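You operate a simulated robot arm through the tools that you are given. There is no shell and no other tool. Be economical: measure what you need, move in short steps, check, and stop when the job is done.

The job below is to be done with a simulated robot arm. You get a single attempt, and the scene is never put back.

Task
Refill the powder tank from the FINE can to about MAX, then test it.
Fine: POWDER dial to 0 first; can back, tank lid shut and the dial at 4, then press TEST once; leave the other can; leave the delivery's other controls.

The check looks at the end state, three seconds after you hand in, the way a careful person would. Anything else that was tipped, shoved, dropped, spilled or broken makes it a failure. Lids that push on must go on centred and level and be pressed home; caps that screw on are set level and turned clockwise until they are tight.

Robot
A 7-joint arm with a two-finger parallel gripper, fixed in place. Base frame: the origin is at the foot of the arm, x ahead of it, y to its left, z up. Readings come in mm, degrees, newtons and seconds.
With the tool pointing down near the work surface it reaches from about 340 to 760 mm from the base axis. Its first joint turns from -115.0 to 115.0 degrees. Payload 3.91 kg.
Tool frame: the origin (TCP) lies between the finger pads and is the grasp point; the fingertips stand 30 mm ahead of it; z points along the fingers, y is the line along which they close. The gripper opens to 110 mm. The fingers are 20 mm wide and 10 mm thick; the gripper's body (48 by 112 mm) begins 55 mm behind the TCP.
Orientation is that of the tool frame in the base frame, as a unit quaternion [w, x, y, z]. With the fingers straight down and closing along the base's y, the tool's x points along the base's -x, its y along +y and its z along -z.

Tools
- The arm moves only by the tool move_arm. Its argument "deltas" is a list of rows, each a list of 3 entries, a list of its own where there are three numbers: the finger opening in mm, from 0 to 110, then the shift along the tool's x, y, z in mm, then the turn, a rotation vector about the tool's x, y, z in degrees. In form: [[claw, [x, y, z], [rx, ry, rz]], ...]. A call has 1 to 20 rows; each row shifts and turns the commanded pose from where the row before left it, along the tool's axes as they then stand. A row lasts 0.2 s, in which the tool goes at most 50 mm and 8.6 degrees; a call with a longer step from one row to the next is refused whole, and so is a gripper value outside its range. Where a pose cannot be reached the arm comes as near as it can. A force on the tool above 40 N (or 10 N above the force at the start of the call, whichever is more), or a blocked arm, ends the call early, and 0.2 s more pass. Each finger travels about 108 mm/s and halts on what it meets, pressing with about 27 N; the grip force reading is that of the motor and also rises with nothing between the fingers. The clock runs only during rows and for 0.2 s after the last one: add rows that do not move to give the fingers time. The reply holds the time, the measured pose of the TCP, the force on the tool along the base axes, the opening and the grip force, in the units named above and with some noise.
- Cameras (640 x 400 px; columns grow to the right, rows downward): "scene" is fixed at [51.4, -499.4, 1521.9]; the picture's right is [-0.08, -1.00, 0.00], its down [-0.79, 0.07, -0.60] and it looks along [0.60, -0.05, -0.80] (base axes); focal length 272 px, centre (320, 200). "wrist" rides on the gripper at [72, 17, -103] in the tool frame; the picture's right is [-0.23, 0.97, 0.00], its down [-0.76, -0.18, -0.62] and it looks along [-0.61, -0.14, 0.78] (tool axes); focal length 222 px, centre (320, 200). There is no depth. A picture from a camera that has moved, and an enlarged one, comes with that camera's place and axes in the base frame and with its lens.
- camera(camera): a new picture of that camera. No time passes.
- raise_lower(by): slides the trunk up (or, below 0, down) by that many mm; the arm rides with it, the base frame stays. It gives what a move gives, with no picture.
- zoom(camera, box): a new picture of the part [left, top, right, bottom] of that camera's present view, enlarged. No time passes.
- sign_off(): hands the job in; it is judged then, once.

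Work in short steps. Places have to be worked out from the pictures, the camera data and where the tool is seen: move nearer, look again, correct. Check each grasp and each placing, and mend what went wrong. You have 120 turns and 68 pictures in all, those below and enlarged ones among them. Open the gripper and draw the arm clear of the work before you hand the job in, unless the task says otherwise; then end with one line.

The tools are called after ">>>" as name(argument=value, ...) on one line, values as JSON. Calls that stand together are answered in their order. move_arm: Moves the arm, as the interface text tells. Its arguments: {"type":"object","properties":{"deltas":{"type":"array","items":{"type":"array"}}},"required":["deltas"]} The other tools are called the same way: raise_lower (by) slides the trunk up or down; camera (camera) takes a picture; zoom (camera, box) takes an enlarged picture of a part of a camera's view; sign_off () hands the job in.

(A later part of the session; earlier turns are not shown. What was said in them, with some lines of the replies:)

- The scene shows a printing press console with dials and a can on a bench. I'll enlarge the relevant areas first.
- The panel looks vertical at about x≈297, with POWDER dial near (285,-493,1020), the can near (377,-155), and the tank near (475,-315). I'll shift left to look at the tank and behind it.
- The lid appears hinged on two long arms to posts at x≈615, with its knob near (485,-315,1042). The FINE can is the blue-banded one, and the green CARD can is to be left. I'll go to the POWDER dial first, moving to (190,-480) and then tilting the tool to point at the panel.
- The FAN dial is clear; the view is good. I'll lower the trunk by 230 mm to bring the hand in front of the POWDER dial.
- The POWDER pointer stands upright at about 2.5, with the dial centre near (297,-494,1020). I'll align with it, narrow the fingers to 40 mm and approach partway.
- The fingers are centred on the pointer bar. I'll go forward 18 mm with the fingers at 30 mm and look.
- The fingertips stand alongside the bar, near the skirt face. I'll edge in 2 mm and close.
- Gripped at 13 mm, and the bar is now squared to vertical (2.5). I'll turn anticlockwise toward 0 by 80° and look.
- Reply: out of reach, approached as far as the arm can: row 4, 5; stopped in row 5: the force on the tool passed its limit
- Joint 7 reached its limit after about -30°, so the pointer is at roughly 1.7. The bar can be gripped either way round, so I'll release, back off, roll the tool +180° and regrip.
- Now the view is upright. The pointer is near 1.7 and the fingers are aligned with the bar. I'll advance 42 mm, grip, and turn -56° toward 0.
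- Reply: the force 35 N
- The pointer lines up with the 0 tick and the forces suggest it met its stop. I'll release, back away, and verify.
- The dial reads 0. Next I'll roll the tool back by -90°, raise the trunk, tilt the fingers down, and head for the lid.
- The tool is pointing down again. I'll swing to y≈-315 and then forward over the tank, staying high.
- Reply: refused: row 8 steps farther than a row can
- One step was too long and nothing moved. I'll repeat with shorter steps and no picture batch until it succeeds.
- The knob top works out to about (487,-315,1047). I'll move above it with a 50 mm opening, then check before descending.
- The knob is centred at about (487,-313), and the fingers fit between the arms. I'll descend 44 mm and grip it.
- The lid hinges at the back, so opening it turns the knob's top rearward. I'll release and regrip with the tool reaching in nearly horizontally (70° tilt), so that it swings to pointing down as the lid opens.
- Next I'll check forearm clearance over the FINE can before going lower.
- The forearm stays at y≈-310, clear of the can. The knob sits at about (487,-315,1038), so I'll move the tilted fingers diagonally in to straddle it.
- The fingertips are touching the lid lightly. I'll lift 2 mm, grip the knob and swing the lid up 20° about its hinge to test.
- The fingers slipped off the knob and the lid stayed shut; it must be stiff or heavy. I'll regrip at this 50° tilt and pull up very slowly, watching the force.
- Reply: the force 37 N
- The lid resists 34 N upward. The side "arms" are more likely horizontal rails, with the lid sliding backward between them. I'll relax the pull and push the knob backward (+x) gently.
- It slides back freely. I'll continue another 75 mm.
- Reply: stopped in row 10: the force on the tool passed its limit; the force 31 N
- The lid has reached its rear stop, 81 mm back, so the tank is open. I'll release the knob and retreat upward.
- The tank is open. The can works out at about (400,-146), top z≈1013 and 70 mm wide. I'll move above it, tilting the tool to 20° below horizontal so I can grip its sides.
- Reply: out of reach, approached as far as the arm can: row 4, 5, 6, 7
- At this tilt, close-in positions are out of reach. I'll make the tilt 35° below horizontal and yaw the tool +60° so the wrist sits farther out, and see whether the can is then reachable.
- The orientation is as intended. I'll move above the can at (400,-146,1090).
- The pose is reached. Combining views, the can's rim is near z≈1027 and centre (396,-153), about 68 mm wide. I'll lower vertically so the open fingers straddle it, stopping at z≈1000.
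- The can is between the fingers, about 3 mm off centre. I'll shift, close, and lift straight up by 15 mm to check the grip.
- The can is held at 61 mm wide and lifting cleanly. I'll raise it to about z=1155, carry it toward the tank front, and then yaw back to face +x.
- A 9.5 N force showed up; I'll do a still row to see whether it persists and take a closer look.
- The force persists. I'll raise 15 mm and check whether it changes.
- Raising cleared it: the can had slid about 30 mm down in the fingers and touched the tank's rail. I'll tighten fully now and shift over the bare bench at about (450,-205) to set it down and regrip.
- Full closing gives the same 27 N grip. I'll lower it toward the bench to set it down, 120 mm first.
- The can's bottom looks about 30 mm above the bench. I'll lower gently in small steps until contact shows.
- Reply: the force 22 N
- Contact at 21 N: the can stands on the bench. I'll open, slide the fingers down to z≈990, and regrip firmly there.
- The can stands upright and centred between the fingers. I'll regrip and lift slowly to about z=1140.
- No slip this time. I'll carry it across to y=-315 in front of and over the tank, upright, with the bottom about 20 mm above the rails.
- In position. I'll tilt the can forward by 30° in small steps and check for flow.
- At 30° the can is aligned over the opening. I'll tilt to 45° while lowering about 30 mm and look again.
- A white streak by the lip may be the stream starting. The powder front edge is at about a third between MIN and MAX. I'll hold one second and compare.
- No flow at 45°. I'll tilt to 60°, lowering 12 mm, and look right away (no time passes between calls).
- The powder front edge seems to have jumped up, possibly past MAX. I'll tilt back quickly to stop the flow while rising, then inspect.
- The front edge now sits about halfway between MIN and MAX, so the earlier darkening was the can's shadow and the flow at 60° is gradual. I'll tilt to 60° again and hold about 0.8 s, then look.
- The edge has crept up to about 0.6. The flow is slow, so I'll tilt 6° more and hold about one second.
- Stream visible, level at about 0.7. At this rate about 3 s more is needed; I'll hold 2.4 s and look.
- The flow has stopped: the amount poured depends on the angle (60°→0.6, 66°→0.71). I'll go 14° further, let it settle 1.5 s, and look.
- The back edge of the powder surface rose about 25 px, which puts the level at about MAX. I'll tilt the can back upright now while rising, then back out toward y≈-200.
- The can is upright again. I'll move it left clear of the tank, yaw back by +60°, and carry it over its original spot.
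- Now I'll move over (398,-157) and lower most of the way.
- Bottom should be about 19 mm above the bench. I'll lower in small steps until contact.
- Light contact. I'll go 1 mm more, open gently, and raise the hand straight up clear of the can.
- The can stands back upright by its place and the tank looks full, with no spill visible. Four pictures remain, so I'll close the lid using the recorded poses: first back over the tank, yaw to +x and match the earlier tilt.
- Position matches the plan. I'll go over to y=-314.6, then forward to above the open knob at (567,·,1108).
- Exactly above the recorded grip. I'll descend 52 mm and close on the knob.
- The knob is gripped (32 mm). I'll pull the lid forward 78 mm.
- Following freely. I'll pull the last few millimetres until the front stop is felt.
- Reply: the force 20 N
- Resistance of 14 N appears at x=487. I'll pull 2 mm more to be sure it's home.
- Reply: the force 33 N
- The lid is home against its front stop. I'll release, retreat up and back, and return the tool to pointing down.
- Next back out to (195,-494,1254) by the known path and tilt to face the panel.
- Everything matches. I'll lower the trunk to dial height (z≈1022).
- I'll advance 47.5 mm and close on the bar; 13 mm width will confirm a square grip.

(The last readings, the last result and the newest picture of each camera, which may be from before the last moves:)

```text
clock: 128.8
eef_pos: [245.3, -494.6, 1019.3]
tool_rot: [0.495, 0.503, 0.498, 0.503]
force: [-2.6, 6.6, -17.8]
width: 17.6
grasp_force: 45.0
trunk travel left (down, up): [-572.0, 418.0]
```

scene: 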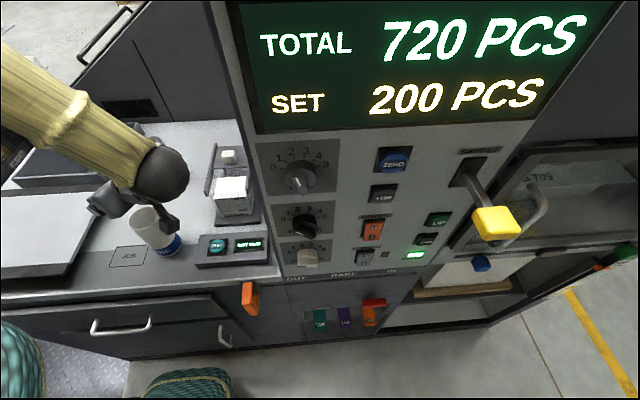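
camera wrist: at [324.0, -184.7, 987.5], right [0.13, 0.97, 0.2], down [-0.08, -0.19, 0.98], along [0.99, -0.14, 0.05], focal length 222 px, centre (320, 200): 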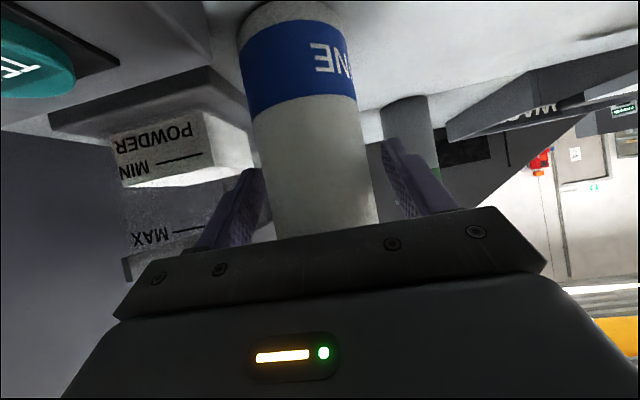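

Width 17.6 mm with a -18 N vertical force means the bar sits lower, at z≈1017, and only one pad bears. I'll open, shift down 6 mm from the commanded pose, and regrip.

>>> move_arm(deltas=[[30, [0, 0, 0], [0, 0, 0]], [30, [0, -6, 0], [0, 0, 0]], [0, [0, 0, 0], [0, 0, 0]], [0, [0, 0, 0], [0, 0, 0]]])

```text
clock: 129.8
eef_pos: [244.0, -495.9, 1020.1]
tool_rot: [0.499, 0.499, 0.498, 0.504]
force: [5.9, -10.9, 28.5]
width: 18.1
grasp_force: 45.4
trunk travel left (down, up): [-572.0, 418.0]
```

Balancing the two readings, the bar centre is at z≈1020, and the bar is about 14° off my grip. Rechecking the tick geometry, the scale spans ±75°: 0 at -75°, 4 at +45°, 30° per number. I'll open, recentre, roll +15° to match and regrip.

>>> move_arm(deltas=[[34, [0, 0, 0], [0, 0, 0]], [34, [0, 3.4, 0], [0, 0, 0]], [34, [0, 0, 0], [0, 0, 7.3]], [34, [0, 0, 0], [0, 0, 7.3]], [34, [0, 0, 0], [0, 0, 0]], [0, [0, 0, 0], [0, 0, 0]], [0, [0, 0, 0], [0, 0, 0]]])

```text
clock: 131.4
eef_pos: [244.5, -494.8, 1021.4]
tool_rot: [0.429, 0.561, 0.43, 0.562]
force: [0.8, -0.8, 1.3]
width: 12.5
grasp_force: 44.9
trunk travel left (down, up): [-572.0, 418.0]
```

A perfect square grip: 12.5 mm, no side force, tool angle 105.2°, so 0 is at -75°. I'll turn clockwise 120° to 4.

>>> move_arm(deltas=[[0, [0, 0, 0], [0, 0, 8]], [0, [0, 0, 0], [0, 0, 8]], [0, [0, 0, 0], [0, 0, 8]], [0, [0, 0, 0], [0, 0, 8]], [0, [0, 0, 0], [0, 0, 8]], [0, [0, 0, 0], [0, 0, 8]], [0, [0, 0, 0], [0, 0, 8]], [0, [0, 0, 0], [0, 0, 8]], [0, [0, 0, 0], [0, 0, 8]], [0, [0, 0, 0], [0, 0, 8]], [0, [0, 0, 0], [0, 0, 8]], [0, [0, 0, 0], [0, 0, 8]], [0, [0, 0, 0], [0, 0, 8]], [0, [0, 0, 0], [0, 0, 8]], [0, [0, 0, 0], [0, 0, 8]], [0, [0, 0, 0], [0, 0, 0]]])

```text
clock: 133.8
eef_pos: [243.4, -492.2, 1021.0]
tool_rot: [0.265, 0.662, 0.233, 0.662]
force: [12.5, -19.4, -1.3]
width: 12.9
grasp_force: 45.3
out of reach, approached as far as the arm can: row 5, 6, 7, 8, 9, 10, 11
trunk travel left (down, up): [-572.0, 418.0]
stopped in row 11: the force on the tool passed its limit (the readings are from after the stop); the commanded pose is now the measured one
```

A joint limit stopped the turn at tool angle about 139° (pointer near 1.1). I'll release, back off, roll back about 166° to the other symmetric grip (about -27°), straightening the small skew on the way.

>>> move_arm(deltas=[[34, [0, 0, 0], [0, 0, 0]], [34, [0, 0, 0], [0, 0, 0]], [34, [0, 0, -20], [0, 0, 0]], [34, [0, 0, -20], [0, 0, 0]], [34, [0, 0, 0], [1.8, 1.6, -7.5]], [34, [0, 0, 0], [0, 0, -8.5]], [34, [0, 0, 0], [0, 0, -8.5]], [34, [0, 0, 0], [0, 0, -8.5]], [34, [0, 0, 0], [0, 0, -8.5]], [34, [0, 0, 0], [0, 0, -8.5]], [34, [0, 0, 0], [0, 0, -8.5]], [34, [0, 0, 0], [0, 0, -8.5]], [34, [0, 0, 0], [0, 0, -8.5]], [34, [0, 0, 0], [0, 0, -8.5]], [34, [0, 0, 0], [0, 0, -8.5]], [34, [0, 0, 0], [0, 0, -8.5]]])

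>>> move_arm(deltas=[[34, [0, 0, 0], [0, 0, -8.5]], [34, [0, 0, 0], [0, 0, -8.5]], [34, [0, 0, 0], [0, 0, -8.5]], [34, [0, 0, 0], [0, 0, -8.5]], [34, [0, 0, 0], [0, 0, -8.5]], [34, [0, 0, 0], [0, 0, -8.5]], [34, [0, 0, 0], [0, 0, -8.5]], [34, [0, 0, 0], [0, 0, 0]]])

```text
clock: 137.2
eef_pos: [201.8, -487.0, 1023.7]
tool_rot: [0.675, 0.225, 0.663, 0.233]
force: [-1.3, 0.1, -0.9]
width: 34.3
grasp_force: 0.0
trunk travel left (down, up): [-572.0, 418.0]
```

```text
clock: 139.0
eef_pos: [201.5, -487.4, 1021.5]
tool_rot: [0.701, -0.135, 0.688, -0.132]
force: [0.3, 0.1, 0.1]
width: 34.0
grasp_force: 0.1
trunk travel left (down, up): [-572.0, 418.0]
```

Tool angle is now -22°. I'll roll 8° further to -30°, recentre by (y -7.4), advance and close; squeezing squares the bar.

>>> move_arm(deltas=[[34, [0, 0, 0], [0, 0, -4]], [34, [0, 0, 0], [0, 0, -4]], [34, [4, -6.3, 0], [0, 0, 0]], [34, [0, 0, 20], [0, 0, 0]], [34, [0, 0, 15], [0, 0, 0]], [34, [0, 0, 7.5], [0, 0, 0]], [34, [0, 0, 0], [0, 0, 0]]])

```text
clock: 140.6
eef_pos: [244.8, -494.0, 1022.6]
tool_rot: [0.69, -0.18, 0.677, -0.181]
force: [-0.3, 0.6, 0.5]
width: 34.2
grasp_force: 0.0
trunk travel left (down, up): [-572.0, 418.0]
```

In position at -29.6°. Closing on the bar.

>>> move_arm(deltas=[[0, [0, 0, 0], [0, 0, 0]], [0, [0, 0, 0], [0, 0, 0]], [0, [0, 0, 0], [0, 0, 0]]])

```text
clock: 141.4
eef_pos: [244.4, -493.5, 1022.3]
tool_rot: [0.69, -0.182, 0.677, -0.18]
force: [-1.7, 9.2, -4.9]
width: 12.7
grasp_force: 44.3
trunk travel left (down, up): [-572.0, 418.0]
```

Square grip, bar at -29.6°. Turning +74.6° to reach +45°, the 4 mark.

>>> move_arm(deltas=[[0, [0, 0, 0], [0, 0, 8.3]], [0, [0, 0, 0], [0, 0, 8.3]], [0, [0, 0, 0], [0, 0, 8.3]], [0, [0, 0, 0], [0, 0, 8.3]], [0, [0, 0, 0], [0, 0, 8.3]], [0, [0, 0, 0], [0, 0, 8.3]], [0, [0, 0, 0], [0, 0, 8.3]], [0, [0, 0, 0], [0, 0, 8.3]], [0, [0, 0, 0], [0, 0, 8.2]], [0, [0, 0, 0], [0, 0, 0]]])

```text
clock: 143.6
eef_pos: [244.2, -497.2, 1022.4]
tool_rot: [0.66, 0.268, 0.647, 0.274]
force: [9.7, -29.4, 14.0]
width: 13.1
grasp_force: 44.9
trunk travel left (down, up): [-572.0, 418.0]
```

Tool angle is exactly 45.0°. I'll release, back off and check the reading.

>>> move_arm(deltas=[[34, [0, 0, 0], [0, 0, 0]], [34, [0, 0, 0], [0, 0, 0]], [34, [0, 0, -20], [0, 0, 0]], [34, [0, 0, -30], [0, 0, 0]]])

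>>> zoom(camera="wrist", box=[220, 30, 420, 220])

```text
clock: 144.6
eef_pos: [192.6, -493.4, 1022.3]
tool_rot: [0.658, 0.267, 0.648, 0.276]
force: [0.2, -0.4, 0.2]
width: 34.2
grasp_force: 0.0
trunk travel left (down, up): [-572.0, 418.0]
```

```text
2.11 times, centred on (320, 125) of wrist
camera zoom: at [92.5, -432.0, 979.8], right [-0.02, 0.53, 0.85], down [-0.63, -0.67, 0.4], along [0.78, -0.53, 0.34], focal length 468 px, centre (320, 358)
```

zoom: 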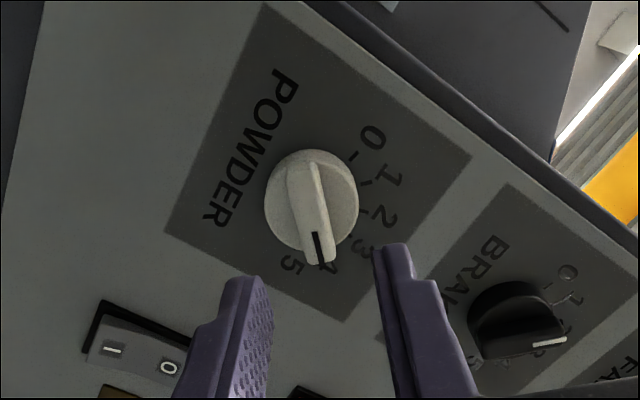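

The pointer covers the 4 mark, agreeing with the measured +45°. Now TEST, worked out at about (376,-277,936): trunk up, roll back, tilt the tool down.

>>> raise_lower(by=228)

>>> move_arm(deltas=[[20, [0, 0, 0], [0, 0, -7.5]], [20, [0, 0, 0], [0, 0, -7.5]], [20, [0, 0, 0], [0, 0, -7.5]], [20, [0, 0, 0], [0, 0, -7.5]], [20, [0, 0, 0], [0, 0, -7.5]], [20, [0, 0, 0], [0, 0, -7.5]], [0, [0, 0, 0], [0, 8.5, 0]], [0, [0, 0, 0], [0, 8.5, 0]], [0, [0, 0, 0], [0, 8.5, 0]], [0, [0, 0, 0], [0, 8.5, 0]], [0, [0, 0, 0], [0, 8.5, 0]], [0, [0, 0, 0], [0, 8.5, 0]], [0, [0, 0, 0], [0, 8.5, 0]], [0, [0, 0, 0], [0, 8.5, 0]], [0, [0, 0, 0], [0, 8.5, 0]], [0, [0, 0, 0], [0, 8.5, 0]], [0, [0, 0, 0], [0, 4, 0]], [0, [0, 0, 0], [0, 0, 0]]])

```text
clock: 147.0
eef_pos: [193.9, -495.1, 1249.1]
tool_rot: [0.658, 0.266, 0.649, 0.275]
force: [0.3, -0.2, -0.3]
width: 34.1
grasp_force: 0.0
trunk travel left (down, up): [-800.0, 190.0]
```

```text
clock: 150.8
eef_pos: [193.0, -495.0, 1249.7]
tool_rot: [0.017, -0.003, 1.0, 0.0]
force: [-0.4, 0.2, -0.1]
width: 0.0
grasp_force: 27.2
trunk travel left (down, up): [-800.0, 190.0]
```

Tool down. I'll correct 2° of tilt, move over TEST and come down to z≈1060.

>>> move_arm(deltas=[[0, [0, 43.6, 0], [0, 2, 0]], [0, [0, 43.6, 0], [0, 0, 0]], [0, [0, 43.6, 0], [0, 0, 0]], [0, [0, 43.6, 0], [0, 0, 0]], [0, [0, 43.6, 0], [0, 0, 0]], [0, [-36.6, 0, 15], [0, 0, 0]], [0, [-36.6, 0, 15], [0, 0, 0]], [0, [-36.6, 0, 15], [0, 0, 0]], [0, [-36.6, 0, 15], [0, 0, 0]], [0, [-36.6, 0, 15], [0, 0, 0]], [0, [0, 0, 38], [0, 0, 0]], [0, [0, 0, 38], [0, 0, 0]], [0, [0, 0, 38], [0, 0, 0]], [0, [0, 0, 0], [0, 0, 0]]])

>>> zoom(camera="scene", box=[150, 140, 300, 280])

```text
clock: 153.8
eef_pos: [375.2, -274.2, 1058.6]
tool_rot: [0.0, -0.003, 1.0, 0.0]
force: [0.1, -0.1, 0.0]
width: 0.0
grasp_force: 26.3
trunk travel left (down, up): [-800.0, 190.0]
```

```text
2.86 times, centred on (225, 210) of scene
camera zoom: at [51.4, -499.4, 1521.9], right [-0.08, -1.0, 0.0], down [-0.79, 0.07, -0.6], along [0.6, -0.05, -0.8], focal length 777 px, centre (591, 171)
```

zoom: 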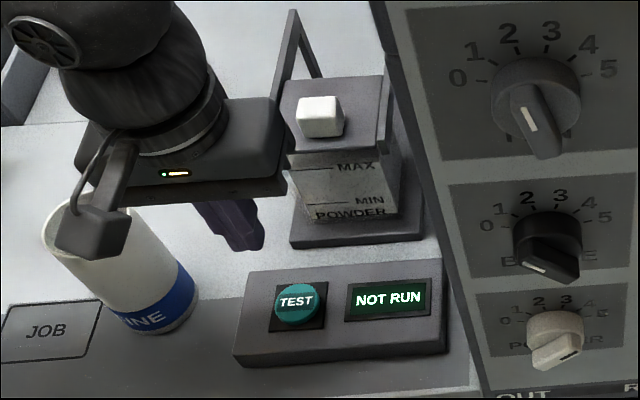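

Lid shut, level at MAX, can in place, dial at 4. TEST is at (375.5,-277.8). I'll move 3.5 mm over and lower to just above the button.

>>> move_arm(deltas=[[0, [0, -3.5, 20], [0, 0, 0]], [0, [0, 0, 25], [0, 0, 0]], [0, [0, 0, 20], [0, 0, 0]], [0, [0, 0, 10], [0, 0, 0]], [0, [0, 0, 3], [0, 0, 0]]])

```text
clock: 155.0
eef_pos: [375.2, -279.1, 983.2]
tool_rot: [0.0, -0.002, 1.0, 0.0]
force: [-1.1, -0.2, -1.1]
width: 0.0
grasp_force: 27.2
trunk travel left (down, up): [-800.0, 190.0]
```

Fingertips at about z=953. I'll press down in 2 mm steps; the call stops on firm contact.

>>> move_arm(deltas=[[0, [0, 0, 2], [0, 0, 0]], [0, [0, 0, 2], [0, 0, 0]], [0, [0, 0, 2], [0, 0, 0]], [0, [0, 0, 2], [0, 0, 0]], [0, [0, 0, 2], [0, 0, 0]], [0, [0, 0, 2], [0, 0, 0]]])

```text
clock: 156.4
eef_pos: [375.7, -278.6, 971.4]
tool_rot: [0.0, -0.002, 1.0, 0.0]
force: [0.7, -1.2, 0.2]
width: 0.0
grasp_force: 26.7
trunk travel left (down, up): [-800.0, 190.0]
```

No contact yet (tips at about 941). Continuing in the same small steps.

>>> move_arm(deltas=[[0, [0, 0, 2], [0, 0, 0]], [0, [0, 0, 2], [0, 0, 0]], [0, [0, 0, 2], [0, 0, 0]], [0, [0, 0, 2], [0, 0, 0]]])

```text
clock: 157.4
eef_pos: [375.6, -278.7, 963.7]
tool_rot: [0.0, -0.003, 1.0, 0.0]
force: [0.8, -0.6, 4.0]
width: 0.0
grasp_force: 27.2
trunk travel left (down, up): [-800.0, 190.0]
```

Contact is beginning (4 N). I'll press on a few millimetres.

>>> move_arm(deltas=[[0, [0, 0, 1.5], [0, 0, 0]], [0, [0, 0, 1.5], [0, 0, 0]], [0, [0, 0, 1.5], [0, 0, 0]]])

```text
clock: 158.2
eef_pos: [375.4, -279.7, 959.9]
tool_rot: [0.001, -0.003, 1.0, -0.001]
force: [3.3, -1.1, 16.1]
width: 0.0
grasp_force: 26.6
trunk travel left (down, up): [-800.0, 190.0]
```

16 N and rising. A little further to be sure it's fully pressed, then check the display.

>>> move_arm(deltas=[[0, [0, 0, 1.5], [0, 0, 0]], [0, [0, 0, 1], [0, 0, 0]]])

>>> zoom(camera="scene", box=[190, 210, 290, 280])

```text
clock: 158.8
eef_pos: [374.8, -279.9, 957.7]
tool_rot: [0.001, -0.003, 1.0, -0.002]
force: [6.6, -2.9, 31.9]
width: 0.0
grasp_force: 27.3
trunk travel left (down, up): [-800.0, 190.0]
```

```text
5.71 times, centred on (240, 245) of scene
camera zoom: at [51.4, -499.4, 1521.9], right [-0.08, -1.0, 0.0], down [-0.79, 0.07, -0.6], along [0.6, -0.05, -0.8], focal length 1554 px, centre (777, -57)
```

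zoom: 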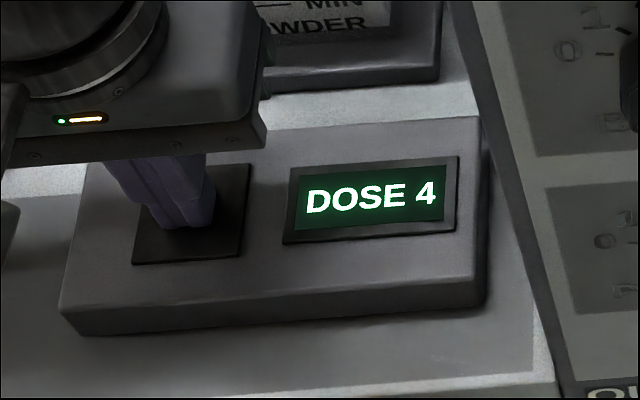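

The display reads DOSE 4, so the test ran once at 4. I'll raise the hand straight up, away from the work, and open the gripper.

>>> move_arm(deltas=[[0, [0, 0, -10], [0, 0, 0]], [0, [0, 0, -40], [0, 0, 0]], [0, [0, 0, -45], [0, 0, 0]], [0, [0, 0, -45], [0, 0, 0]], [0, [0, 0, -45], [0, 0, 0]], [0, [0, 0, -45], [0, 0, 0]], [60, [40, 0, -20], [0, 0, 0]], [60, [40, 0, 0], [0, 0, 0]], [60, [30, 0, 0], [0, 0, 0]], [60, [0, 0, 0], [0, 0, 0]]])

>>> camera(camera="scene")

```text
clock: 161.0
eef_pos: [265.5, -280.7, 1206.4]
tool_rot: [0.0, -0.002, 1.0, 0.0]
force: [-0.4, 0.1, -0.8]
width: 60.0
grasp_force: 0.0
trunk travel left (down, up): [-800.0, 190.0]
```

```text
0 pictures are left
```

scene: 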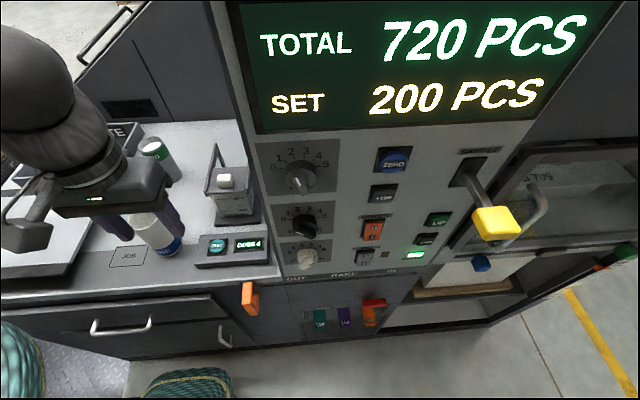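

The lid is shut, both cans are standing, the dial is at 4, the display reads DOSE 4, and the arm is clear. Handing in.

>>> sign_off()

```text
The job is handed in.
```

The job is handed in: the powder tank is filled from the FINE can to about MAX by eye, the lid is shut, the FINE can is back upright at about its original spot, and the POWDER dial is at 4. I pressed TEST once and the display read DOSE 4.
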